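You operate a simulated robot arm through the tools that you are given. There is no shell and no other tool.

You run a simulated two-armed robot. Do the job below in one go: nothing can be reset, and whatever is moved stays where it is left.

TASK
Bring the vehicle to about the red dive card's heading and depth.
Fine: within two; each auto switch goes off for its move and on again after; the cards stay.

The check looks at the end state, three seconds after you hand in, the way a careful person would. Anything else that was tipped, shoved, dropped, spilled or broken makes it a failure.

THE ROBOT
Two 7-joint arms with fingered hands on one trunk that stands fixed in place. Base frame: the origin is at the foot of the trunk, x ahead of it, y to its left, z up. Readings come in mm, degrees, newtons and seconds.
The left shoulder is at [70, 166, 1168], the right one opposite. With the tool pointing down near the work surface each hand reaches from about 100 to 960 mm from the base axis, measured 20 degrees to its own side. Payload 4.1 kg a hand.
Tool frame (each hand has its own): the origin (TCP) lies between the finger pads and is the grasp point; the fingertips stand 32 mm ahead of it; z points along the fingers, y is the line along which they close. Largest opening 108 mm; the body of the gripper starts 38 mm behind the TCP. The gripper is a hand of 4 fingers: y runs from the thumb to the fingers, the wrist lies at [-16, -108, -186] in the tool frame, and closing takes about 1.5 s.
Orientation is that of the tool frame in the base frame, as a unit quaternion [x, y, z, w]. With the fingers straight down and the wrist toward the robot, the tool's x, y and z point along [0, 1, 0], [1, 0, 0] and [0, 0, -1] of the base frame.

THE INTERFACE
- The arms move only by the tool move_arm. It takes "left_plan", "right_plan" or both (then of equal length, played together; a hand with none holds still); each is a list of rows, each a list of 2 entries, a list of its own where there are three numbers: the shift along the tool's x, y, z in units of 30 mm (1.0 is 30 mm), then the turn, a rotation vector about the tool's x, y, z in units of 8 degrees (1.0 is 8 degrees). In form: [[[tx, ty, tz], [rx, ry, rz]], ...]. A call has 1 to 20 rows; each row shifts and turns the commanded pose from where the row before left it, along the tool's axes as they then stand. "left_claw" and "right_claw" are, for a hand that has rows, the finger opening in mm, from 0 to 108, set as the call begins (left out, the last holds). A call with a number of a shift or a turn outside -1 to 1 is refused whole. A row lasts 0.2 s, in which the tool goes at most 50 mm and 8.6 degrees; a call with a longer step from one row to the next is refused whole, and so is a gripper value outside its range. A pose out of reach is approached as far as the arm can. The call stops where the force on the tool passes 40 N (or 10 N more than at its start, if that is more) or the arm is blocked; 0.2 s more then pass. The fingers move at their own pace (about 45 mm/s each) and stop on an object; they squeeze with about 22 N. The grip force told is the motor's: it shows also when the fingers shut on nothing. Time passes only in rows, and 0.2 s behind the last, so rows that do not move let the fingers close. The reply holds the time, the measured pose of the TCP, the force on the tool along the base axes, the opening and the grip force, in the units named above and with some noise, with the torque about the TCP (base axes, N m) and any sound that the robot's microphone picked up.
- Cameras (640 x 400 px; columns grow to the right, rows downward): "scene" is now at [118.2, -42.3, 1377.4]; the picture's right is [-0.54, -0.84, 0.00], its down [-0.53, 0.34, -0.78] and it looks along [0.66, -0.42, -0.63] (base axes); focal length 323 px, centre (320, 200). "left" rides on the left gripper at [-64, -93, -132] in its tool frame; the picture's right is [-0.80, -0.28, 0.53], its down [0.55, -0.71, 0.45] and it looks along [0.25, 0.65, 0.72] (tool axes); focal length 247 px, centre (320, 200). "right" rides on the right gripper at [64, -93, -132] in its tool frame; the picture's right is [-0.80, 0.28, -0.53], its down [-0.55, -0.71, 0.45] and it looks along [-0.25, 0.65, 0.72] (tool axes); focal length 247 px, centre (320, 200). There is no depth. A picture from a camera that has moved, and an enlarged one, comes with that camera's place and axes in the base frame and with its lens. The place of the scene camera against the robot may be out by one fixed shift of up to 18 mm in any direction.
- camera(camera): a new picture of that camera. The clock stands still meanwhile.
- slide_trunk(by): slides the trunk up (or, below 0, down) by that many mm; the arms and the scene camera ride with it, the base frame stays. It gives what a move gives, with no picture.
- curl_fingers(index, middle, ring, thumb_bend, hand): sets how far each is bent, from 0 (flat) to 1 (curled in); at 0.3 the hand is open as for a grip, at 0.7 the pads meet at the TCP. One left out holds its place. A second passes; each finger stops where it meets its share of the squeeze, and holds until it gets a number again. A gripper value or a shape takes the hand back. It gives what a move gives, with no picture; readings hold the bend of each and the force on the fingers (four entries, about 0 where the hand has none), thumb and palm.
- grasp_type(shape, hand): the hand has 4 fingers and takes this shape, open, in about a second: jaw (thumb against the fingers, like two jaws); tri (thumb and two fingers); tip (a fingertip pinch); poke (one finger out to press); point (the index stretched); flat (the hand flat); cup (the hand cupped); fist (a fist). The gripper value then closes the fingers along that shape, each until it touches; the sizes above hold for jaw. It gives what a move gives, with no picture.
- head_to(pan, tilt): turns the head with the scene camera to pan (to the left, within 86 degrees either way) and tilt (down, from -29 to 69), counted from straight ahead of the robot. It gives what a move gives.
- inspect(camera, box): a new picture of the part [left, top, right, bottom] of that camera's present view, enlarged. The clock stands still meanwhile.
- hand_in(): hands the job in; it is judged then, once.

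Places have to be worked out from the pictures, the camera data and where the tool is seen. Open the grippers and draw the arms clear of the work before you hand the job in, unless the task says otherwise.

The tools are called after "Emit:" by a JSON object that holds its "name" and its "arguments". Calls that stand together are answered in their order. move_arm: Moves the arms, as the interface text tells. Its arguments: {"type":"object","properties":{"left_plan":{"type":"array"},"left_claw":{"type":"number"},"right_plan":{"type":"array"},"right_claw":{"type":"number"}},"required":[]} The other tools are called the same way: slide_trunk (by) slides the trunk up or down; grasp_type (shape, hand) gives the hand a shape; curl_fingers (index, middle, ring, thumb_bend, hand) moves the fingers one by one; head_to (pan, tilt) turns the head that bears the scene camera; camera (camera) takes a picture; inspect (camera, box) takes an enlarged picture of a part of a camera's view; hand_in () hands the job in.

At the start:

```text
time: 0.0
left_tcp_pos: [672.0, -45.7, 1101.5]
left_ee_rot: [0.706, 0.708, -0.001, 0.0]
left_contact_force: [-0.5, 0.5, 0.0]
left_ft_torque: [-0.01, -0.01, -0.02]
left_gripper_width: 107.8
left_gripper_force: 0.1
left_shape: jaw
left_bend: [0.3, 0.3, 0.3, 0.3]
left_finger forces: [0.0, 0.0, 0.0, 0.0, 0.0, 0.0]
right_tcp_pos: [352.8, -482.7, 1180.9]
right_ee_rot: [0.706, 0.708, 0.001, 0.0]
right_contact_force: [0.4, 0.2, -0.7]
right_ft_torque: [0.0, -0.01, 0.0]
right_gripper_width: 107.8
right_gripper_force: 0.0
right_shape: jaw
right_bend: [0.3, 0.3, 0.3, 0.3]
right_finger forces: [0.0, 0.0, 0.1, 0.0, 0.1, 0.1]
trunk travel left (down, up): [-675.0, 265.0]
head pan, tilt: [-32.4, 39.0]
```

scene: 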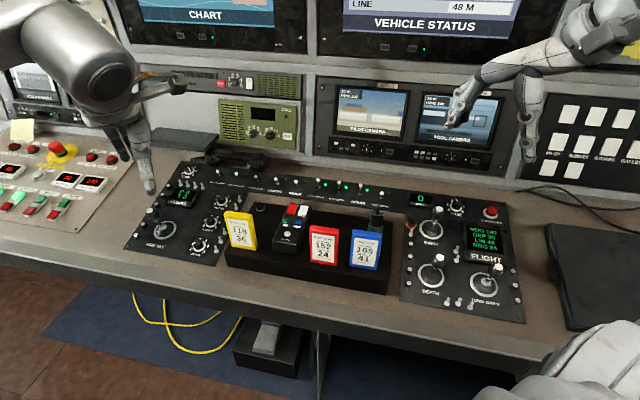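
right: 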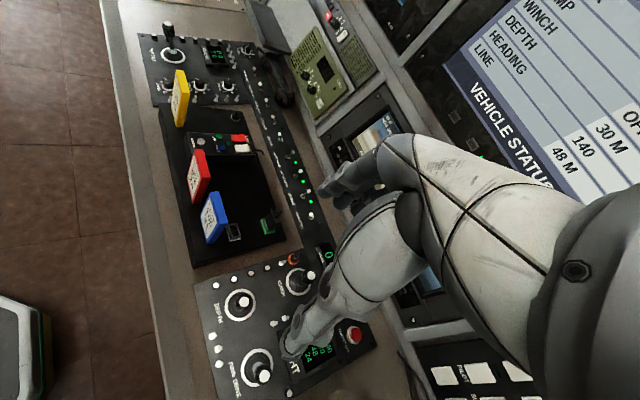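
left: 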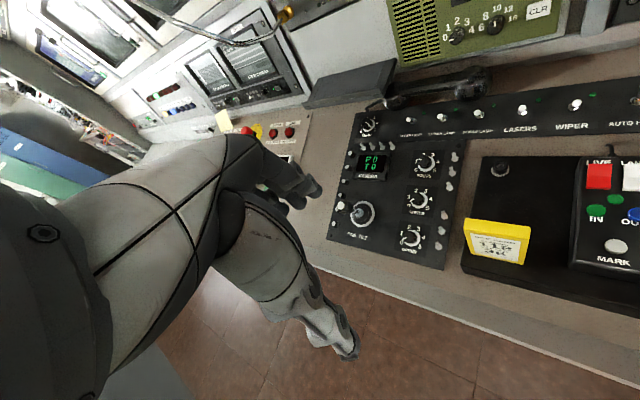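

I begin by looking closely at the cards, the flight panel and the auto switches before moving anything.

Emit:
{"name": "inspect", "arguments": {"camera": "scene", "box": [220, 190, 400, 302]}}

Emit:
{"name": "inspect", "arguments": {"camera": "scene", "box": [390, 180, 540, 330]}}

Emit:
{"name": "inspect", "arguments": {"camera": "scene", "box": [180, 140, 420, 240]}}

Emit:
{"name": "inspect", "arguments": {"camera": "scene", "box": [310, 0, 560, 60]}}

```text
3.56 times, centred on (310, 246) of scene
camera zoom: at [118.2, -42.3, 1377.4], right [-0.54, -0.84, 0.0], down [-0.53, 0.34, -0.78], along [0.66, -0.42, -0.63], focal length 1147 px, centre (356, 36)
```

zoom: 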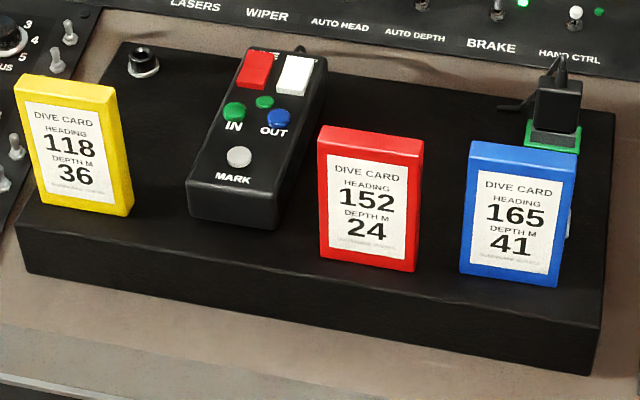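

```text
2.67 times, centred on (465, 255) of scene
camera zoom: at [118.2, -42.3, 1377.4], right [-0.54, -0.84, 0.0], down [-0.53, 0.34, -0.78], along [0.66, -0.42, -0.63], focal length 860 px, centre (-67, 53)
```

zoom: 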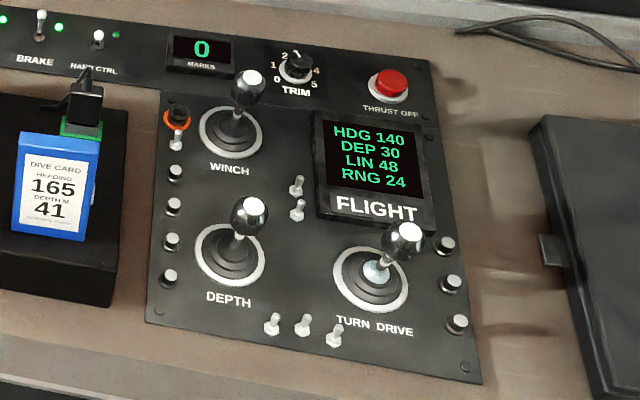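

```text
2.67 times, centred on (300, 190) of scene
camera zoom: at [118.2, -42.3, 1377.4], right [-0.54, -0.84, 0.0], down [-0.53, 0.34, -0.78], along [0.66, -0.42, -0.63], focal length 860 px, centre (373, 227)
```

zoom: 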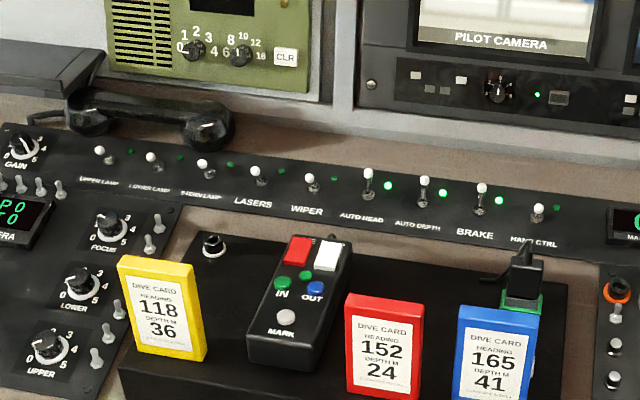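

```text
2.56 times, centred on (435, 30) of scene
camera zoom: at [118.2, -42.3, 1377.4], right [-0.54, -0.84, 0.0], down [-0.53, 0.34, -0.78], along [0.66, -0.42, -0.63], focal length 826 px, centre (26, 635)
```

zoom: 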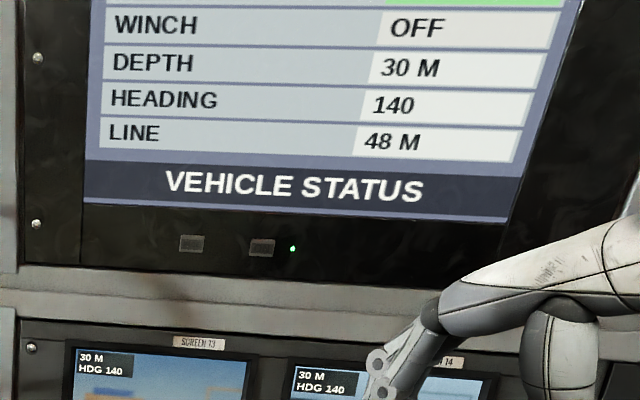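

The red card reads heading 152, depth 24, and the vehicle stands at HDG 140, DEP 30 with AUTO HEAD and AUTO DEPTH lit. I turn the head toward the flight panel and give the right hand the poke shape well above the desk to see where its finger stands.

Emit:
{"name": "grasp_type", "arguments": {"hand": "right", "shape": "poke"}}

Emit:
{"name": "head_to", "arguments": {"pan": -50, "tilt": 45}}

Emit:
{"name": "camera", "arguments": {"camera": "scene"}}

Emit:
{"name": "camera", "arguments": {"camera": "right"}}

```text
time: 0.9
left_tcp_pos: [672.1, -44.9, 1103.7]
left_ee_rot: [0.708, 0.707, 0.0, 0.0]
left_contact_force: [-1.1, -0.5, -0.3]
left_ft_torque: [0.0, 0.02, 0.0]
left_gripper_width: 107.6
left_gripper_force: 0.1
left_shape: jaw
left_bend: [0.3, 0.3, 0.3, 0.3]
left_finger forces: [0.1, 0.0, 0.1, 0.0, 0.1, 0.1]
right_tcp_pos: [350.6, -482.8, 1181.4]
right_ee_rot: [0.707, 0.708, 0.0, 0.0]
right_contact_force: [0.1, 0.6, -0.4]
right_ft_torque: [-0.01, 0.01, 0.0]
right_gripper_width: 0.0
right_gripper_force: 0.0
right_shape: poke
right_bend: [0.7, 0.7, 0.99, 1.0]
right_finger forces: [0.1, 0.0, 0.0, 0.1, 0.0, 0.1]
trunk travel left (down, up): [-675.0, 265.0]
head pan, tilt: [-32.4, 39.0]
```

```text
time: 1.7
left_tcp_pos: [672.3, -44.9, 1101.9]
left_ee_rot: [0.708, 0.707, 0.0, -0.001]
left_contact_force: [0.3, -0.7, -0.4]
left_ft_torque: [-0.01, 0.01, 0.02]
left_gripper_width: 107.5
left_gripper_force: 0.1
left_shape: jaw
left_bend: [0.3, 0.3, 0.3, 0.3]
left_finger forces: [0.0, 0.1, 0.0, 0.0, 0.0, 0.1]
right_tcp_pos: [351.8, -483.1, 1181.0]
right_ee_rot: [0.706, 0.708, 0.0, 0.0]
right_contact_force: [0.0, 0.1, -0.5]
right_ft_torque: [-0.01, 0.03, 0.0]
right_gripper_width: 0.0
right_gripper_force: 0.0
right_shape: poke
right_bend: [0.7, 0.7, 0.99, 1.0]
right_finger forces: [0.1, 0.1, 0.1, 0.0, 0.1, 0.0]
trunk travel left (down, up): [-675.0, 265.0]
head pan, tilt: [-50.0, 45.0]
```

```text
taken
camera scene: at [98.2, -58.6, 1368.7], right [-0.77, -0.64, 0.0], down [-0.46, 0.54, -0.71], along [0.46, -0.54, -0.71], focal length 323 px, centre (320, 200)
```

scene: 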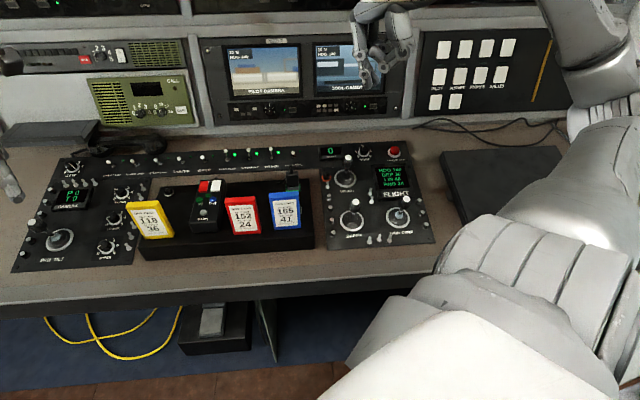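

```text
taken
camera right: at [260.6, -418.4, 1311.7], right [0.28, -0.8, 0.53], down [-0.71, -0.55, -0.45], along [0.65, -0.25, -0.72], focal length 247 px, centre (320, 200)
```

right: 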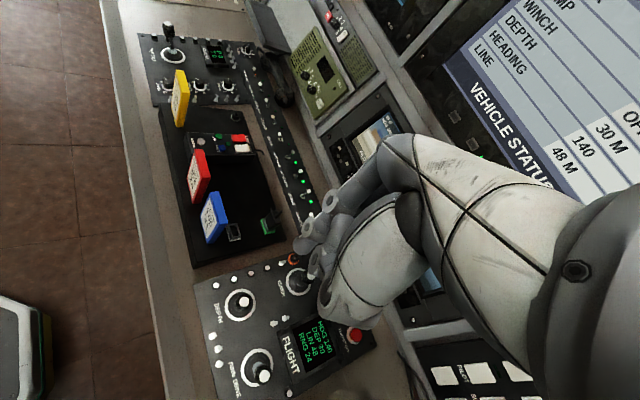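

I enlarge the right wrist view to see what the poke finger looks like, and the scene view of the hand.

Emit:
{"name": "inspect", "arguments": {"camera": "right", "box": [240, 120, 440, 340]}}

Emit:
{"name": "inspect", "arguments": {"camera": "scene", "box": [320, 0, 460, 110]}}

Emit:
{"name": "inspect", "arguments": {"camera": "scene", "box": [220, 130, 450, 260]}}

```text
1.82 times, centred on (340, 230) of right
camera zoom: at [260.6, -418.4, 1311.7], right [0.28, -0.8, 0.53], down [-0.71, -0.55, -0.45], along [0.65, -0.25, -0.72], focal length 449 px, centre (284, 146)
```

zoom: 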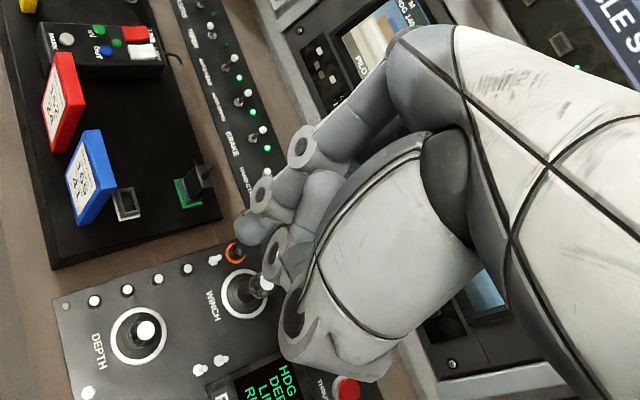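

```text
3.64 times, centred on (390, 55) of scene
camera zoom: at [98.2, -58.6, 1368.7], right [-0.77, -0.64, 0.0], down [-0.46, 0.54, -0.71], along [0.46, -0.54, -0.71], focal length 1173 px, centre (66, 727)
```

zoom: 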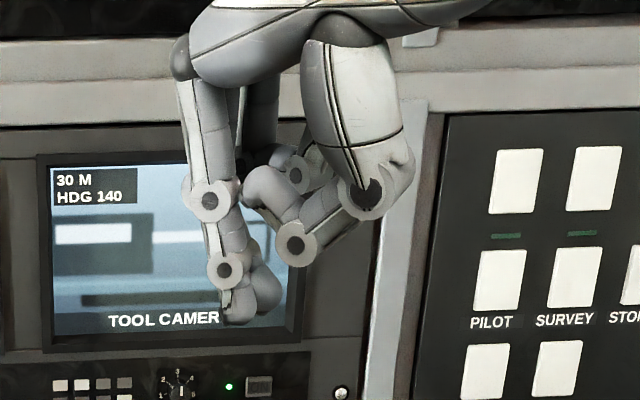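

```text
2.78 times, centred on (335, 195) of scene
camera zoom: at [98.2, -58.6, 1368.7], right [-0.77, -0.64, 0.0], down [-0.46, 0.54, -0.71], along [0.46, -0.54, -0.71], focal length 898 px, centre (278, 214)
```

zoom: 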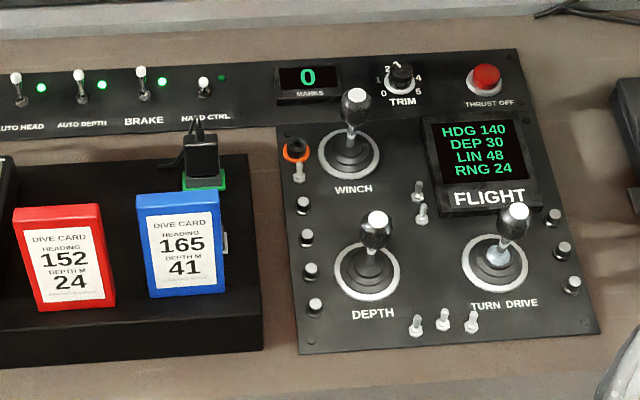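

The poke shape looks half-curled with the finger pads near the TCP; I try the point shape to compare, since a straight single finger may be easier to steer.

Emit:
{"name": "grasp_type", "arguments": {"hand": "right", "shape": "point"}}

Emit:
{"name": "inspect", "arguments": {"camera": "scene", "box": [320, 0, 460, 110]}}

Emit:
{"name": "inspect", "arguments": {"camera": "right", "box": [240, 120, 440, 340]}}

```text
time: 2.6
left_tcp_pos: [671.9, -45.2, 1101.9]
left_ee_rot: [0.708, 0.707, 0.001, 0.0]
left_contact_force: [0.2, 0.6, 0.9]
left_ft_torque: [0.0, 0.01, 0.03]
left_gripper_width: 107.5
left_gripper_force: 0.0
left_shape: jaw
left_bend: [0.3, 0.3, 0.3, 0.3]
left_finger forces: [0.1, 0.0, 0.0, 0.0, 0.0, 0.1]
right_tcp_pos: [351.6, -483.1, 1181.5]
right_ee_rot: [0.707, 0.707, 0.0, 0.0]
right_contact_force: [0.7, -0.2, 0.2]
right_ft_torque: [0.02, 0.0, 0.0]
right_gripper_width: 0.0
right_gripper_force: 0.0
right_shape: point
right_bend: [0.19, 1.0, 1.0, 0.99]
right_finger forces: [0.1, 0.0, 0.0, 0.0, 0.1, 0.1]
trunk travel left (down, up): [-675.0, 265.0]
head pan, tilt: [-50.0, 45.0]
```

```text
3.64 times, centred on (390, 55) of scene
camera zoom: at [98.1, -58.7, 1368.7], right [-0.77, -0.64, 0.0], down [-0.45, 0.54, -0.71], along [0.45, -0.54, -0.71], focal length 1173 px, centre (66, 727)
```

zoom: 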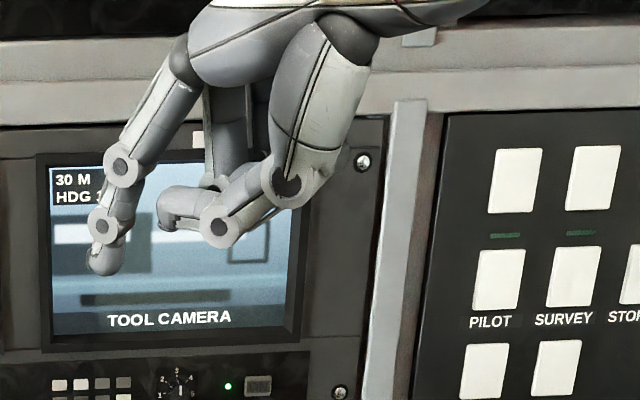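

```text
1.82 times, centred on (340, 230) of right
camera zoom: at [260.5, -418.4, 1311.7], right [0.28, -0.8, 0.53], down [-0.71, -0.55, -0.45], along [0.65, -0.25, -0.72], focal length 449 px, centre (284, 146)
```

zoom: 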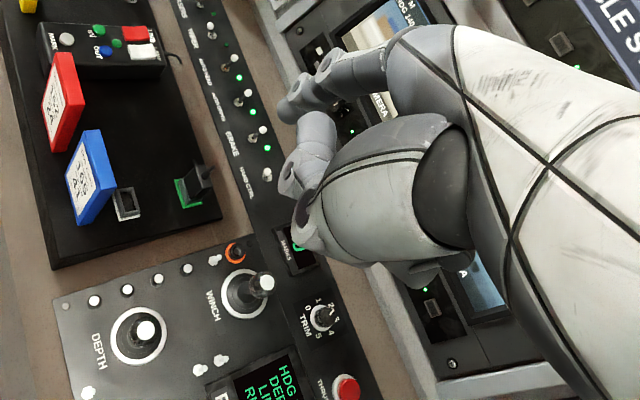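

The point shape puts a clear single index finger about 64 mm ahead of and 25 mm below the TCP. I now enlarge the right wrist view to measure the switches and sticks from this pose, before moving to a second viewpoint.

Emit:
{"name": "inspect", "arguments": {"camera": "right", "box": [270, 120, 350, 220]}}

Emit:
{"name": "inspect", "arguments": {"camera": "right", "box": [190, 240, 390, 400]}}

Emit:
{"name": "inspect", "arguments": {"camera": "scene", "box": [205, 140, 325, 200]}}

Emit:
{"name": "inspect", "arguments": {"camera": "scene", "box": [310, 180, 450, 260]}}

```text
4.00 times, centred on (310, 170) of right
camera zoom: at [260.5, -418.4, 1311.7], right [0.28, -0.8, 0.53], down [-0.71, -0.55, -0.45], along [0.65, -0.25, -0.72], focal length 988 px, centre (360, 320)
```

zoom: 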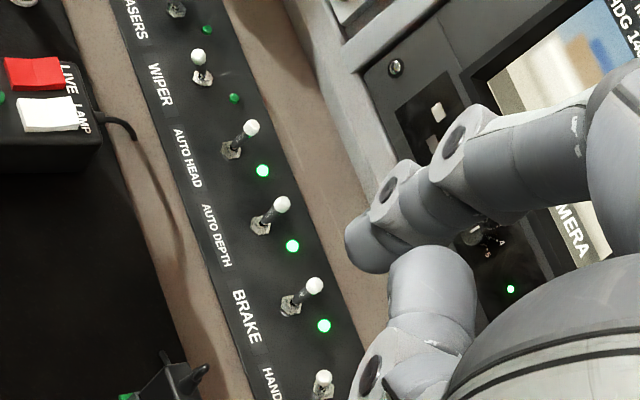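

```text
2.50 times, centred on (290, 320) of right
camera zoom: at [260.5, -418.4, 1311.7], right [0.28, -0.8, 0.53], down [-0.71, -0.55, -0.45], along [0.65, -0.25, -0.72], focal length 617 px, centre (395, -100)
```

zoom: 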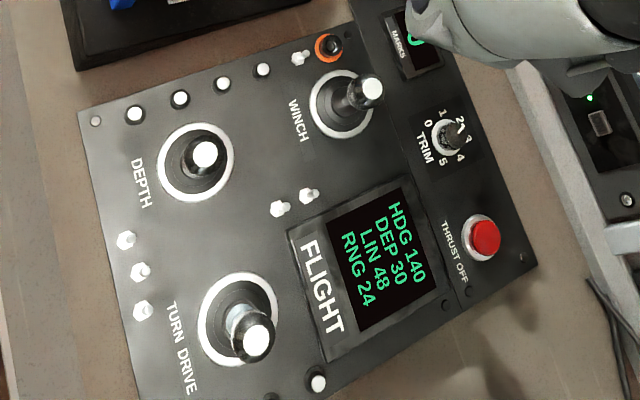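

```text
5.33 times, centred on (265, 170) of scene
camera zoom: at [98.1, -58.7, 1368.7], right [-0.77, -0.64, 0.0], down [-0.45, 0.54, -0.71], along [0.45, -0.54, -0.71], focal length 1721 px, centre (613, 360)
```

zoom: 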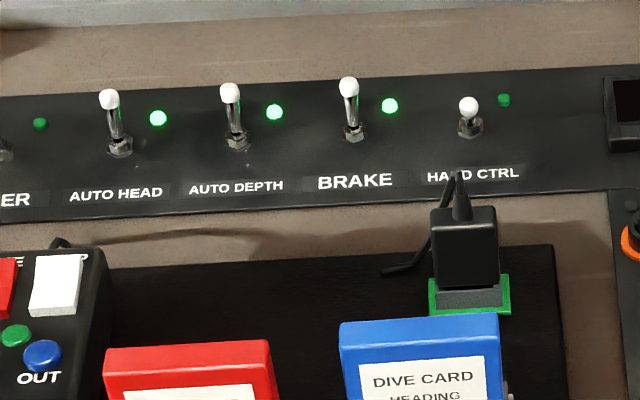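

```text
4.57 times, centred on (380, 220) of scene
camera zoom: at [98.1, -58.7, 1368.7], right [-0.77, -0.64, 0.0], down [-0.45, 0.54, -0.71], along [0.45, -0.54, -0.71], focal length 1475 px, centre (46, 109)
```

zoom: 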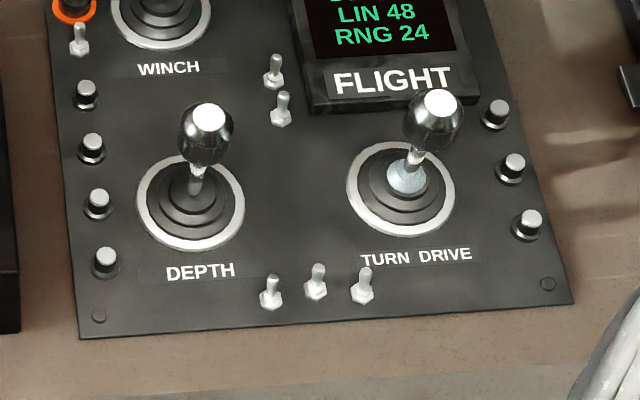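

The auto switch levers (white tips) lean away from the robot when on. I shift the right hand 150 mm left and a bit back and down to get a second view for triangulation.

Emit:
{"name": "move_arm", "arguments": {"right_plan": [[[1, -0.3, 0.4], [0, 0, 0]], [[1, -0.3, 0.4], [0, 0, 0]], [[1, -0.3, 0.4], [0, 0, 0]], [[1, -0.3, 0.4], [0, 0, 0]], [[1, -0.3, 0.4], [0, 0, 0]], [[0, 0, 0], [0, 0, 0]], [[0, 0, 0], [0, 0, 0]]]}}

Emit:
{"name": "camera", "arguments": {"camera": "right"}}

Emit:
{"name": "camera", "arguments": {"camera": "scene"}}

```text
time: 4.2
left_tcp_pos: [672.3, -45.5, 1102.4]
left_ee_rot: [0.707, 0.707, 0.0, 0.0]
left_contact_force: [0.0, -0.1, 0.3]
left_ft_torque: [0.01, 0.0, -0.04]
left_gripper_width: 107.5
left_gripper_force: 0.0
left_shape: jaw
left_bend: [0.3, 0.3, 0.3, 0.3]
left_finger forces: [0.0, 0.0, 0.0, 0.0, 0.0, 0.0]
right_tcp_pos: [306.9, -332.5, 1121.4]
right_ee_rot: [0.707, 0.707, -0.001, -0.001]
right_contact_force: [0.0, -0.4, 0.1]
right_ft_torque: [-0.02, 0.01, -0.01]
right_gripper_width: 0.0
right_gripper_force: 0.1
right_shape: point
right_bend: [0.19, 1.0, 1.0, 0.99]
right_finger forces: [0.1, 0.1, 0.1, 0.1, 0.0, 0.0]
trunk travel left (down, up): [-675.0, 265.0]
head pan, tilt: [-50.0, 45.0]
```

```text
taken
camera right: at [216.5, -267.8, 1252.1], right [0.28, -0.8, 0.53], down [-0.71, -0.55, -0.45], along [0.65, -0.25, -0.72], focal length 247 px, centre (320, 200)
```

right: 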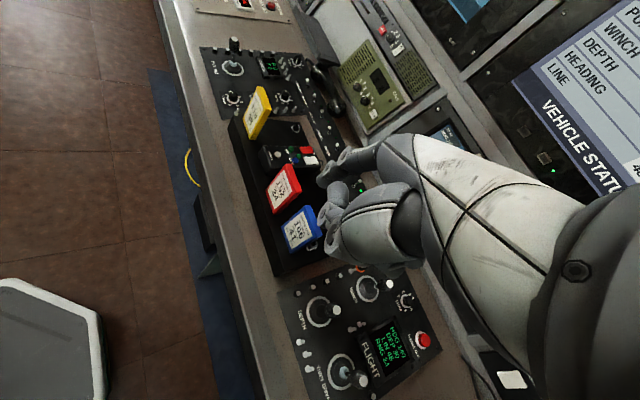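

```text
taken
camera scene: at [98.9, -58.8, 1368.6], right [-0.77, -0.64, 0.0], down [-0.46, 0.54, -0.71], along [0.45, -0.54, -0.71], focal length 323 px, centre (320, 200)
```

scene: 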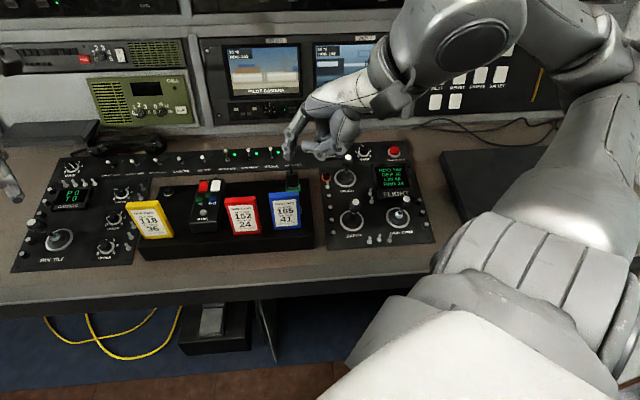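

I enlarge the flight panel and the switch row from this new viewpoint for triangulation.

Emit:
{"name": "inspect", "arguments": {"camera": "right", "box": [280, 250, 440, 400]}}

Emit:
{"name": "inspect", "arguments": {"camera": "right", "box": [230, 60, 390, 270]}}

Emit:
{"name": "inspect", "arguments": {"camera": "scene", "box": [260, 60, 400, 180]}}

```text
2.67 times, centred on (360, 325) of right
camera zoom: at [216.5, -267.8, 1252.1], right [0.28, -0.8, 0.53], down [-0.71, -0.55, -0.45], along [0.65, -0.25, -0.72], focal length 659 px, centre (213, -133)
```

zoom: 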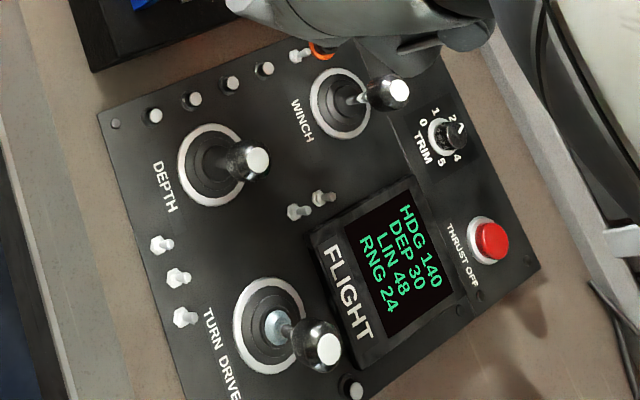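

```text
1.90 times, centred on (310, 165) of right
camera zoom: at [216.5, -267.8, 1252.1], right [0.28, -0.8, 0.53], down [-0.71, -0.55, -0.45], along [0.65, -0.25, -0.72], focal length 470 px, centre (339, 267)
```

zoom: 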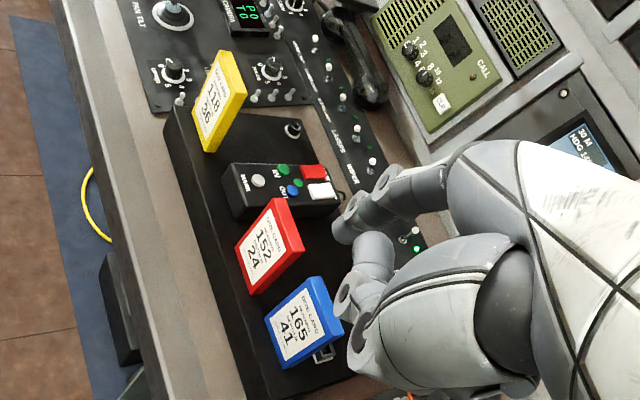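

```text
3.33 times, centred on (330, 120) of scene
camera zoom: at [98.9, -58.8, 1368.6], right [-0.77, -0.64, 0.0], down [-0.46, 0.54, -0.71], along [0.45, -0.54, -0.71], focal length 1076 px, centre (287, 467)
```

zoom: 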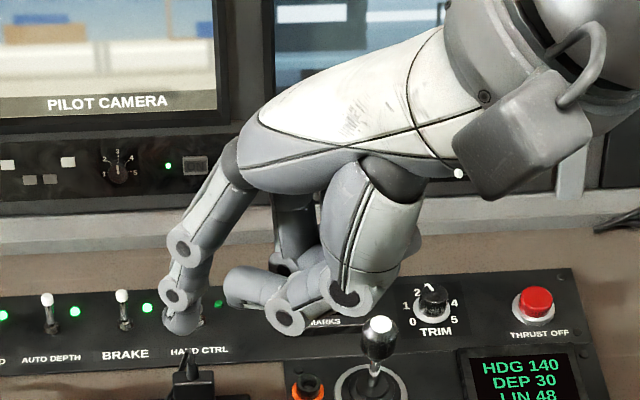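

Triangulating the two right-wrist views shows the console is turned about 45° to the base (row direction ≈ [-0.71,-0.71,0]): depth stick cap ≈ [378,-518,847], turn stick cap ≈ [294,-602,849], AUTO HEAD lever tip ≈ [789,-457,832], AUTO DEPTH tip ≈ [739,-500,836]. I yaw the right hand by 45° to line it up with the console and go over the AUTO HEAD lever, staying high.

Emit:
{"name": "move_arm", "arguments": {"right_plan": [[[0, 0, 0], [0, 0, 0.9375]], [[0, 0, 0], [0, 0, 0.9375]], [[0, 0, 0], [0, 0, 0.9375]], [[0, 0, 0], [0, 0, 0.9375]], [[0, 0, 0], [0, 0, 0.9375]], [[0, 0, 0], [0, 0, 0.9375]], [[0, 0, 0], [0, 0, 0]]]}}

Emit:
{"name": "camera", "arguments": {"camera": "right"}}

```text
time: 5.8
left_tcp_pos: [671.2, -45.8, 1103.1]
left_ee_rot: [0.708, 0.707, 0.0, 0.0]
left_contact_force: [0.0, -0.4, 0.3]
left_ft_torque: [0.0, -0.02, 0.02]
left_gripper_width: 107.6
left_gripper_force: 0.1
left_shape: jaw
left_bend: [0.3, 0.3, 0.3, 0.3]
left_finger forces: [0.0, 0.1, 0.1, 0.1, 0.0, 0.0]
right_tcp_pos: [311.5, -338.7, 1128.4]
right_ee_rot: [0.909, 0.416, 0.0, 0.0]
right_contact_force: [-0.2, 0.0, -0.2]
right_ft_torque: [-0.04, 0.0, -0.04]
right_gripper_width: 0.0
right_gripper_force: 0.0
right_shape: point
right_bend: [0.19, 1.0, 1.0, 0.99]
right_finger forces: [0.0, 0.1, 0.0, 0.1, 0.1, 0.0]
right hand out of reach, approached as far as the arm can: row 1, 2, 3
trunk travel left (down, up): [-675.0, 265.0]
head pan, tilt: [-50.0, 45.0]
```

```text
taken
camera right: at [285.6, -228.8, 1259.1], right [-0.31, -0.79, 0.53], down [-0.89, 0.05, -0.45], along [0.33, -0.61, -0.72], focal length 247 px, centre (320, 200)
```

right: 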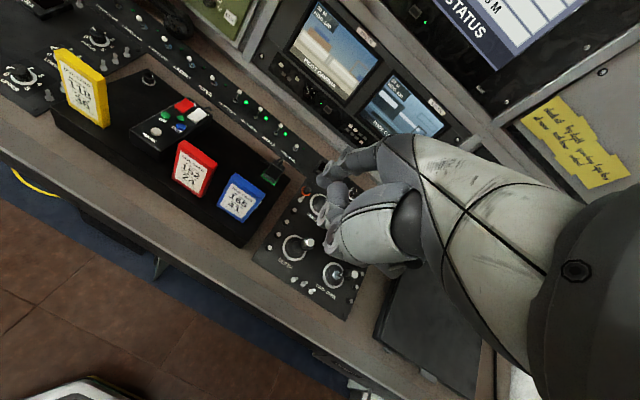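

The wrist was near its limit close to the body (yaw reached ~41°). I now carry the hand out over the AUTO HEAD lever at a safe height, which should let the yaw settle.

Emit:
{"name": "move_arm", "arguments": {"right_plan": [[[0.6, 0.98, 0.2], [0, 0, 0]], [[0.6, 0.98, 0.2], [0, 0, 0]], [[0.6, 0.98, 0.2], [0, 0, 0]], [[0.6, 0.98, 0.2], [0, 0, 0]], [[0.6, 0.98, 0.2], [0, 0, 0]], [[0.6, 0.98, 0.2], [0, 0, 0]], [[0.6, 0.98, 0.2], [0, 0, 0]], [[0.6, 0.98, 0.2], [0, 0, 0]], [[0.6, 0.98, 0.2], [0, 0, 0]], [[0.6, 0.98, 0.2], [0, 0, 0]], [[0.6, 0.9, 0.2], [0, 0, 0]], [[0.6, 0.9, 0.2], [0, 0, 0]], [[0, 0, 0], [0, 0, 0]], [[0, 0, 0], [0, 0, 0]]]}}

Emit:
{"name": "camera", "arguments": {"camera": "right"}}

Emit:
{"name": "camera", "arguments": {"camera": "scene"}}

```text
time: 8.8
left_tcp_pos: [672.8, -45.3, 1103.6]
left_ee_rot: [0.707, 0.707, -0.001, 0.0]
left_contact_force: [1.1, 0.8, 0.2]
left_ft_torque: [0.05, 0.01, -0.03]
left_gripper_width: 107.5
left_gripper_force: 0.0
left_shape: jaw
left_bend: [0.3, 0.3, 0.3, 0.3]
left_finger forces: [0.0, 0.0, 0.1, 0.1, 0.0, 0.0]
right_tcp_pos: [686.9, -410.6, 1068.3]
right_ee_rot: [0.909, 0.417, -0.001, -0.001]
right_contact_force: [0.6, 0.0, 0.8]
right_ft_torque: [0.0, -0.01, -0.01]
right_gripper_width: 0.0
right_gripper_force: 0.0
right_shape: point
right_bend: [0.19, 1.0, 1.0, 0.99]
right_finger forces: [0.0, 0.1, 0.0, 0.0, 0.0, 0.0]
right hand out of reach, approached as far as the arm can: row 11, 12
trunk travel left (down, up): [-675.0, 265.0]
head pan, tilt: [-50.0, 45.0]
```

```text
taken
camera right: at [659.6, -302.2, 1200.2], right [-0.31, -0.79, 0.53], down [-0.89, 0.04, -0.45], along [0.33, -0.61, -0.72], focal length 247 px, centre (320, 200)
```

right: 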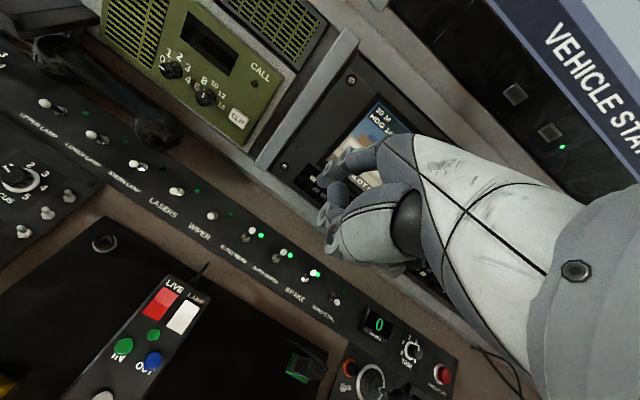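

```text
taken
camera scene: at [98.3, -58.8, 1368.7], right [-0.77, -0.64, 0.0], down [-0.45, 0.54, -0.71], along [0.45, -0.54, -0.71], focal length 323 px, centre (320, 200)
```

scene: 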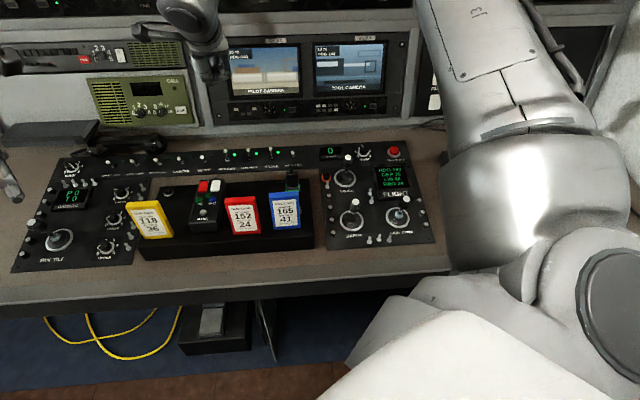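

The yaw stays at about 41° and the last rows were at the reach limit at this height; the finger should now be near [751,-445,1042]. I descend while going forward toward the spot just behind the AUTO HEAD lever, staying above the lever tips.

Emit:
{"name": "move_arm", "arguments": {"right_plan": [[[0.0, 0.0, 0.95], [0, 0, 0]], [[0.0, 0.0, 0.95], [0, 0, 0]], [[0.1, 0.42, 0.95], [0, 0, 0]], [[0.1, 0.42, 0.95], [0, 0, 0]], [[0.1, 0.42, 0.7], [0, 0, 0]], [[0.1, 0.42, 0], [0, 0, 0]], [[0.1, 0.42, 0], [0, 0, 0]], [[0, 0, 0], [0, 0, 0]]]}}

Emit:
{"name": "camera", "arguments": {"camera": "right"}}

Emit:
{"name": "inspect", "arguments": {"camera": "scene", "box": [160, 60, 340, 180]}}

```text
time: 10.6
left_tcp_pos: [671.3, -44.6, 1102.8]
left_ee_rot: [0.707, 0.707, 0.0, 0.0]
left_contact_force: [0.2, 0.9, -0.2]
left_ft_torque: [0.01, 0.02, -0.02]
left_gripper_width: 107.7
left_gripper_force: 0.0
left_shape: jaw
left_bend: [0.3, 0.3, 0.3, 0.3]
left_finger forces: [0.1, 0.0, 0.1, 0.0, 0.0, 0.0]
right_tcp_pos: [663.7, -471.7, 978.8]
right_ee_rot: [0.909, 0.417, 0.001, 0.0]
right_contact_force: [-0.5, -0.3, 0.5]
right_ft_torque: [-0.02, 0.0, 0.0]
right_gripper_width: 0.1
right_gripper_force: 0.0
right_shape: point
right_bend: [0.19, 1.0, 1.0, 0.99]
right_finger forces: [0.0, 0.0, 0.0, 0.1, 0.0, 0.0]
right hand out of reach, approached as far as the arm can: row 1, 2, 3, 4, 5, 6, 7
trunk travel left (down, up): [-675.0, 265.0]
head pan, tilt: [-50.0, 45.0]
```

```text
taken
camera right: at [636.5, -363.1, 1109.8], right [-0.31, -0.79, 0.53], down [-0.89, 0.04, -0.45], along [0.33, -0.61, -0.72], focal length 247 px, centre (320, 200)
```

right: 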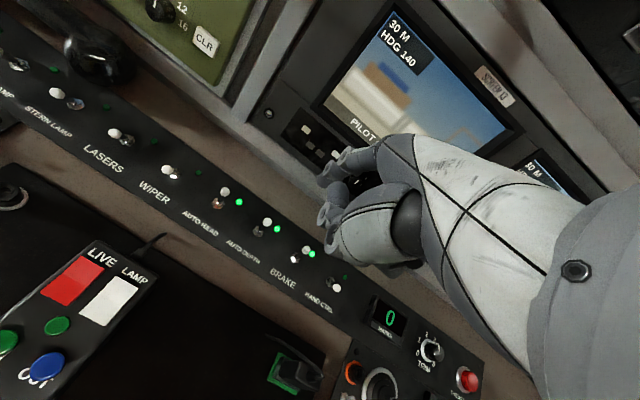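

```text
3.33 times, centred on (250, 120) of scene
camera zoom: at [98.2, -58.5, 1368.7], right [-0.77, -0.64, 0.0], down [-0.45, 0.54, -0.71], along [0.45, -0.54, -0.71], focal length 1076 px, centre (553, 467)
```

zoom: 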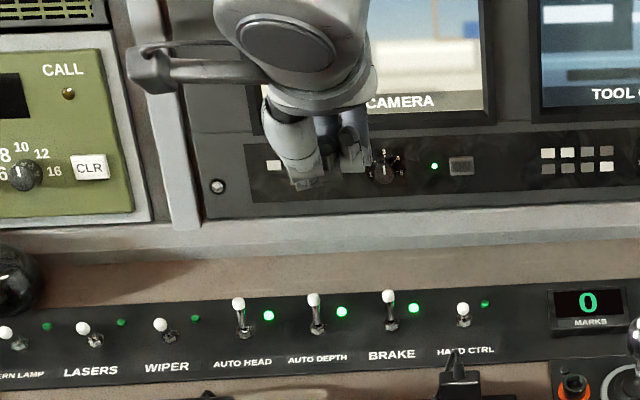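

The arm hit a joint limit at this 41° yaw and slid sideways (TCP now [664,-472,979], nothing touched). I turn the hand back to about 20° yaw, which lines up better with the arm's direction, and see whether it frees up.

Emit:
{"name": "move_arm", "arguments": {"right_plan": [[[0, 0, 0], [0, 0, -0.9]], [[0, 0, 0], [0, 0, -0.9]], [[0, 0, 0], [0, 0, -0.8]], [[0, 0, 0], [0, 0, 0]]]}}

```text
time: 11.6
left_tcp_pos: [671.0, -44.4, 1102.5]
left_ee_rot: [0.707, 0.707, 0.0, -0.001]
left_contact_force: [-0.3, -0.4, 0.7]
left_ft_torque: [-0.03, -0.02, -0.04]
left_gripper_width: 107.7
left_gripper_force: 0.1
left_shape: jaw
left_bend: [0.3, 0.3, 0.3, 0.3]
left_finger forces: [0.0, 0.0, 0.1, 0.1, 0.1, 0.0]
right_tcp_pos: [661.3, -471.9, 979.9]
right_ee_rot: [0.818, 0.575, -0.001, -0.001]
right_contact_force: [0.1, -0.4, -0.2]
right_ft_torque: [-0.01, 0.01, -0.02]
right_gripper_width: 0.0
right_gripper_force: 0.0
right_shape: point
right_bend: [0.19, 1.0, 1.0, 0.99]
right_finger forces: [0.0, 0.0, 0.1, 0.1, 0.0, 0.0]
trunk travel left (down, up): [-675.0, 265.0]
head pan, tilt: [-50.0, 45.0]
```

The yaw is now about 20° without trouble. I move the finger over the spot just behind the AUTO HEAD lever, finger tip at roughly z 900.

Emit:
{"name": "move_arm", "arguments": {"right_plan": [[[0.257, 0.569, 0.45], [0, 0, 0]], [[0.257, 0.569, 0.45], [0, 0, 0]], [[0.257, 0.569, 0.45], [0, 0, 0]], [[0.257, 0.569, 0.45], [0, 0, 0]], [[0, 0, 0], [0, 0, 0]]]}}

Emit:
{"name": "camera", "arguments": {"camera": "right"}}

Emit:
{"name": "inspect", "arguments": {"camera": "scene", "box": [160, 60, 340, 180]}}

```text
time: 12.8
left_tcp_pos: [672.5, -44.7, 1102.6]
left_ee_rot: [0.707, 0.707, 0.0, 0.0]
left_contact_force: [0.5, 0.7, -1.4]
left_ft_torque: [0.03, 0.03, 0.02]
left_gripper_width: 107.7
left_gripper_force: 0.1
left_shape: jaw
left_bend: [0.3, 0.3, 0.3, 0.3]
left_finger forces: [0.1, 0.0, 0.0, 0.0, 0.1, 0.0]
right_tcp_pos: [677.1, -469.0, 969.0]
right_ee_rot: [0.818, 0.575, 0.0, 0.0]
right_contact_force: [1.7, -0.7, -0.8]
right_ft_torque: [-0.02, -0.01, 0.01]
right_gripper_width: 0.0
right_gripper_force: 0.1
right_shape: point
right_bend: [0.19, 1.0, 1.0, 0.99]
right_finger forces: [0.0, 0.0, 0.0, 0.0, 0.1, 0.1]
right hand out of reach, approached as far as the arm can: row 1, 2, 3, 4
trunk travel left (down, up): [-675.0, 265.0]
head pan, tilt: [-50.0, 45.0]
```

```text
taken
camera right: at [614.0, -377.2, 1099.9], right [-0.01, -0.85, 0.53], down [-0.85, -0.28, -0.45], along [0.53, -0.46, -0.72], focal length 247 px, centre (320, 200)
```

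right: 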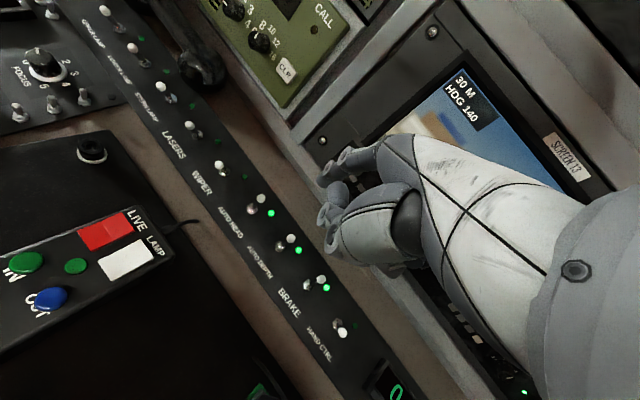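

```text
3.33 times, centred on (250, 120) of scene
camera zoom: at [97.9, -58.7, 1368.7], right [-0.77, -0.64, 0.0], down [-0.45, 0.54, -0.71], along [0.45, -0.54, -0.71], focal length 1076 px, centre (553, 467)
```

zoom: 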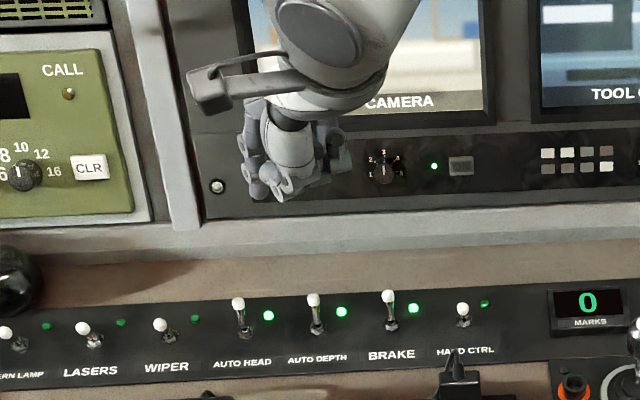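

The hand only advanced 16 mm before the arm reported a limit again (TCP [677,-469,969]). I turn the head to look at the arm's posture and see whether the elbow is straight or folded.

Emit:
{"name": "head_to", "arguments": {"pan": -45, "tilt": 10}}

Emit:
{"name": "camera", "arguments": {"camera": "scene"}}

Emit:
{"name": "camera", "arguments": {"camera": "left"}}

```text
time: 13.8
left_tcp_pos: [672.2, -44.5, 1102.6]
left_ee_rot: [0.707, 0.707, 0.0, 0.0]
left_contact_force: [0.0, 0.0, -0.6]
left_ft_torque: [0.04, 0.02, -0.03]
left_gripper_width: 107.7
left_gripper_force: 0.0
left_shape: jaw
left_bend: [0.3, 0.3, 0.3, 0.3]
left_finger forces: [0.0, 0.1, 0.0, 0.1, 0.0, 0.0]
right_tcp_pos: [678.0, -468.6, 969.4]
right_ee_rot: [0.818, 0.575, 0.0, -0.001]
right_contact_force: [0.0, 0.6, -0.8]
right_ft_torque: [-0.03, -0.01, -0.02]
right_gripper_width: 0.1
right_gripper_force: 0.0
right_shape: point
right_bend: [0.19, 1.0, 1.0, 0.99]
right_finger forces: [0.0, 0.0, 0.0, 0.0, 0.1, 0.1]
trunk travel left (down, up): [-675.0, 265.0]
head pan, tilt: [-45.0, 10.0]
```

```text
taken
camera scene: at [111.7, -62.1, 1423.6], right [-0.71, -0.71, 0.0], down [-0.12, 0.12, -0.98], along [0.7, -0.7, -0.17], focal length 323 px, centre (320, 200)
```

scene: 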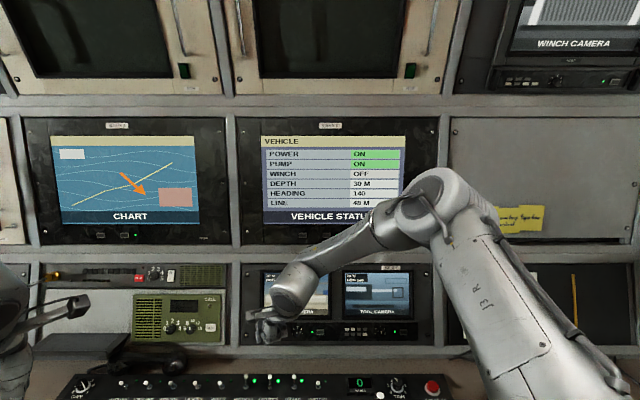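

```text
taken
camera left: at [579.1, -109.5, 1234.6], right [-0.28, -0.8, -0.53], down [-0.71, 0.55, -0.45], along [0.65, 0.25, -0.72], focal length 247 px, centre (320, 200)
```

left: 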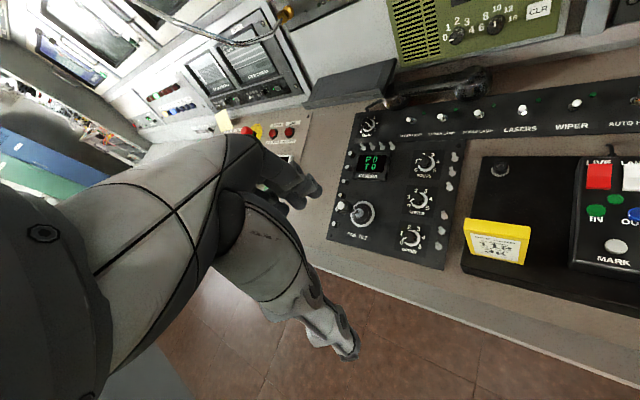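

The elbow is bent about 100° and lifted, so this is a wrist-flexion limit from the shoulder being too low for a downward hand far out, not a stretched arm. I raise the trunk by 200 mm so the forearm can slope downward; nothing is near the arms.

Emit:
{"name": "slide_trunk", "arguments": {"by": 200}}

Emit:
{"name": "camera", "arguments": {"camera": "scene"}}

```text
time: 16.0
left_tcp_pos: [672.5, -45.5, 1302.8]
left_ee_rot: [0.706, 0.708, -0.001, 0.0]
left_contact_force: [-0.8, -1.0, 0.5]
left_ft_torque: [0.0, 0.0, 0.02]
left_gripper_width: 107.4
left_gripper_force: 0.1
left_shape: jaw
left_bend: [0.3, 0.3, 0.3, 0.3]
left_finger forces: [0.1, 0.0, 0.2, 0.0, 0.0, 0.1]
right_tcp_pos: [678.1, -469.9, 1169.6]
right_ee_rot: [0.819, 0.574, -0.001, -0.001]
right_contact_force: [-0.1, -0.1, -0.5]
right_ft_torque: [0.05, 0.02, -0.01]
right_gripper_width: 0.0
right_gripper_force: 0.1
right_shape: point
right_bend: [0.19, 1.0, 1.0, 0.99]
right_finger forces: [0.0, 0.1, 0.1, 0.2, 0.1, 0.0]
trunk travel left (down, up): [-875.0, 65.0]
head pan, tilt: [-45.0, 10.0]
```

```text
taken
camera scene: at [112.0, -62.1, 1623.6], right [-0.71, -0.71, 0.0], down [-0.12, 0.12, -0.98], along [0.7, -0.7, -0.17], focal length 323 px, centre (320, 200)
```

scene: 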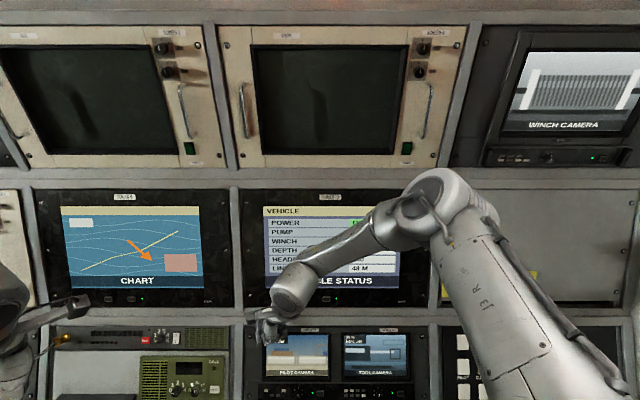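

The trunk is up 200 mm. I lower the right hand straight down about 180 mm to see whether it now moves freely.

Emit:
{"name": "move_arm", "arguments": {"right_plan": [[[0, 0, 1], [0, 0, 0]], [[0, 0, 1], [0, 0, 0]], [[0, 0, 1], [0, 0, 0]], [[0, 0, 1], [0, 0, 0]], [[0, 0, 1], [0, 0, 0]], [[0, 0, 1], [0, 0, 0]], [[0, 0, 0], [0, 0, 0]]]}}

```text
time: 17.6
left_tcp_pos: [672.0, -44.6, 1302.4]
left_ee_rot: [0.707, 0.707, 0.0, 0.0]
left_contact_force: [0.9, -0.5, -0.1]
left_ft_torque: [0.02, -0.04, 0.0]
left_gripper_width: 107.8
left_gripper_force: 0.1
left_shape: jaw
left_bend: [0.3, 0.3, 0.3, 0.3]
left_finger forces: [0.0, 0.0, 0.0, 0.0, 0.0, 0.0]
right_tcp_pos: [592.6, -478.9, 1079.5]
right_ee_rot: [0.819, 0.574, -0.002, -0.001]
right_contact_force: [0.2, -0.1, 0.5]
right_ft_torque: [-0.02, 0.01, 0.0]
right_gripper_width: 0.0
right_gripper_force: 0.1
right_shape: point
right_bend: [0.19, 1.0, 1.0, 0.99]
right_finger forces: [0.0, 0.0, 0.0, 0.0, 0.0, 0.0]
right hand out of reach, approached as far as the arm can: row 1, 2, 3, 4, 5, 6
trunk travel left (down, up): [-875.0, 65.0]
head pan, tilt: [-45.0, 10.0]
```

Lowering pulled the hand inward instead (TCP [593,-479,1080]), so some joint is at its limit in this raised-elbow posture. I look at the arm again to understand which.

Emit:
{"name": "camera", "arguments": {"camera": "scene"}}

Emit:
{"name": "head_to", "arguments": {"pan": -75, "tilt": 35}}

Emit:
{"name": "camera", "arguments": {"camera": "scene"}}

```text
taken
camera scene: at [111.9, -62.1, 1623.7], right [-0.71, -0.71, 0.0], down [-0.12, 0.12, -0.98], along [0.7, -0.7, -0.17], focal length 323 px, centre (320, 200)
```

scene: 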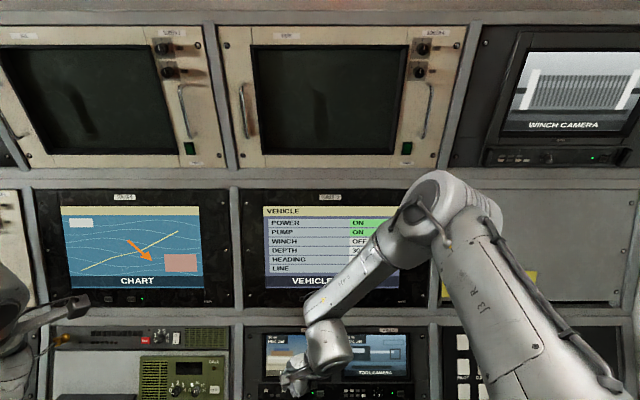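

```text
time: 18.5
left_tcp_pos: [672.5, -45.0, 1302.9]
left_ee_rot: [0.707, 0.707, 0.0, 0.0]
left_contact_force: [-0.7, 0.6, -0.5]
left_ft_torque: [-0.01, 0.06, 0.02]
left_gripper_width: 107.9
left_gripper_force: 0.0
left_shape: jaw
left_bend: [0.3, 0.3, 0.3, 0.3]
left_finger forces: [0.1, 0.0, 0.0, 0.0, 0.0, 0.1]
right_tcp_pos: [591.6, -480.7, 1080.7]
right_ee_rot: [0.819, 0.574, 0.0, -0.001]
right_contact_force: [-0.2, 0.4, 0.6]
right_ft_torque: [0.03, -0.02, 0.01]
right_gripper_width: 0.0
right_gripper_force: 0.1
right_shape: point
right_bend: [0.19, 1.0, 1.0, 0.99]
right_finger forces: [0.0, 0.0, 0.0, 0.0, 0.0, 0.0]
trunk travel left (down, up): [-875.0, 65.0]
head pan, tilt: [-75.0, 35.0]
```

```text
taken
camera scene: at [68.9, -81.4, 1583.6], right [-0.97, -0.26, 0.0], down [-0.15, 0.55, -0.82], along [0.21, -0.79, -0.57], focal length 323 px, centre (320, 200)
```

scene: 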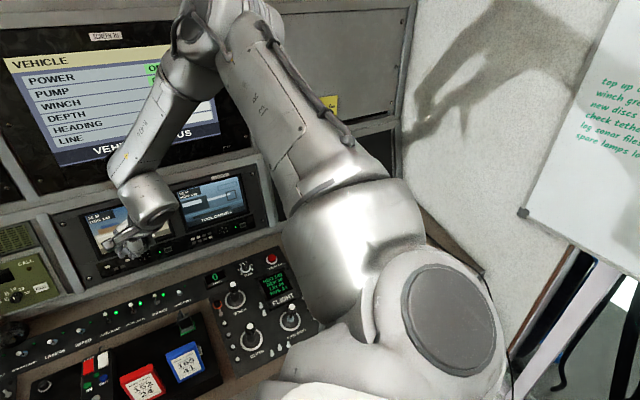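

The upper arm stays pinned high while only the elbow folds, so I test pitching the hand forward (fingers pointing forward-down), which eases the wrist when reaching far out.

Emit:
{"name": "move_arm", "arguments": {"right_plan": [[[0, 0, 0], [-0.95, 0, 0]], [[0, 0, 0], [-0.95, 0, 0]], [[0, 0, 0], [-0.95, 0, 0]], [[0, 0, 0], [-0.95, 0, 0]], [[0, 0, 0], [0, 0, 0]]]}}

Emit:
{"name": "camera", "arguments": {"camera": "scene"}}

```text
time: 19.7
left_tcp_pos: [674.1, -43.8, 1302.3]
left_ee_rot: [0.707, 0.707, 0.0, 0.0]
left_contact_force: [0.9, 0.4, -0.9]
left_ft_torque: [-0.03, 0.02, -0.03]
left_gripper_width: 107.6
left_gripper_force: 0.1
left_shape: jaw
left_bend: [0.3, 0.3, 0.3, 0.3]
left_finger forces: [0.1, 0.1, 0.1, 0.0, 0.1, 0.0]
right_tcp_pos: [607.1, -459.4, 1160.9]
right_ee_rot: [0.797, 0.551, 0.137, 0.207]
right_contact_force: [-0.3, 0.0, -0.5]
right_ft_torque: [0.01, 0.01, 0.02]
right_gripper_width: 0.0
right_gripper_force: 0.0
right_shape: point
right_bend: [0.19, 1.0, 1.0, 0.99]
right_finger forces: [0.0, 0.1, 0.0, 0.1, 0.1, 0.0]
right hand out of reach, approached as far as the arm can: row 2, 3, 4
trunk travel left (down, up): [-875.0, 65.0]
head pan, tilt: [-75.0, 35.0]
```

```text
taken
camera scene: at [70.3, -80.5, 1583.5], right [-0.97, -0.26, 0.0], down [-0.15, 0.55, -0.82], along [0.21, -0.79, -0.57], focal length 323 px, centre (320, 200)
```

scene: 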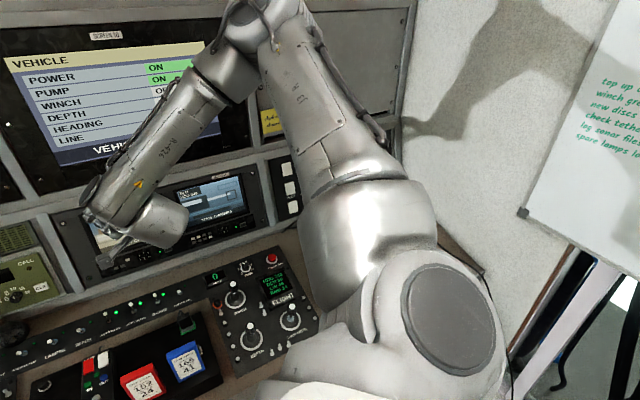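

The wrist could not drop any further: in this posture the hand reaches far only when it is near shoulder height, so the trunk should go down rather than up. First I raise both hands well clear (un-pitching the right one and drawing the left one back from over the desk), then I will lower the trunk in stages.

Emit:
{"name": "move_arm", "arguments": {"right_plan": [[[0, 0, 0], [0.95, 0, 0]], [[0, 0, 0], [0.95, 0, 0]], [[0, 0, 0], [0.95, 0, 0]], [[0, 0, 0], [0.95, 0, 0]], [[0, 0, -1], [0, 0, 0]], [[0, 0, -1], [0, 0, 0]], [[0, 0, -1], [0, 0, 0]], [[0, 0, -1], [0, 0, 0]], [[0, 0, -1], [0, 0, 0]], [[0, 0, -1], [0, 0, 0]], [[0, 0, -1], [0, 0, 0]], [[0, 0, -1], [0, 0, 0]]], "left_plan": [[[0.5, -0.5, -0.5], [0, 0, 0]], [[0.5, -0.5, -0.5], [0, 0, 0]], [[0.5, -0.5, -0.5], [0, 0, 0]], [[0.5, -0.5, -0.5], [0, 0, 0]], [[0.5, -0.5, -0.5], [0, 0, 0]], [[0.5, -0.5, -0.5], [0, 0, 0]], [[0.5, -0.5, -0.5], [0, 0, 0]], [[0.5, -0.5, -0.5], [0, 0, 0]], [[0.5, -0.5, -0.5], [0, 0, 0]], [[0.5, -0.5, -0.5], [0, 0, 0]], [[0, 0, -0.5], [0, 0, 0]], [[0, 0, -0.5], [0, 0, 0]]]}}

```text
time: 22.3
left_tcp_pos: [520.8, 103.1, 1483.0]
left_ee_rot: [0.708, 0.707, 0.0, 0.0]
left_contact_force: [0.4, 0.0, -0.3]
left_ft_torque: [-0.02, 0.01, 0.01]
left_gripper_width: 107.7
left_gripper_force: 0.0
left_shape: jaw
left_bend: [0.3, 0.3, 0.3, 0.3]
left_finger forces: [0.1, 0.0, 0.1, 0.0, 0.1, 0.0]
right_tcp_pos: [607.2, -461.4, 1401.6]
right_ee_rot: [0.819, 0.574, 0.0, -0.001]
right_contact_force: [-0.3, 0.3, -0.4]
right_ft_torque: [-0.04, 0.01, 0.02]
right_gripper_width: 0.0
right_gripper_force: 0.0
right_shape: point
right_bend: [0.19, 1.0, 1.0, 0.99]
right_finger forces: [0.0, 0.0, 0.0, 0.0, 0.0, 0.0]
trunk travel left (down, up): [-875.0, 65.0]
head pan, tilt: [-75.0, 35.0]
```

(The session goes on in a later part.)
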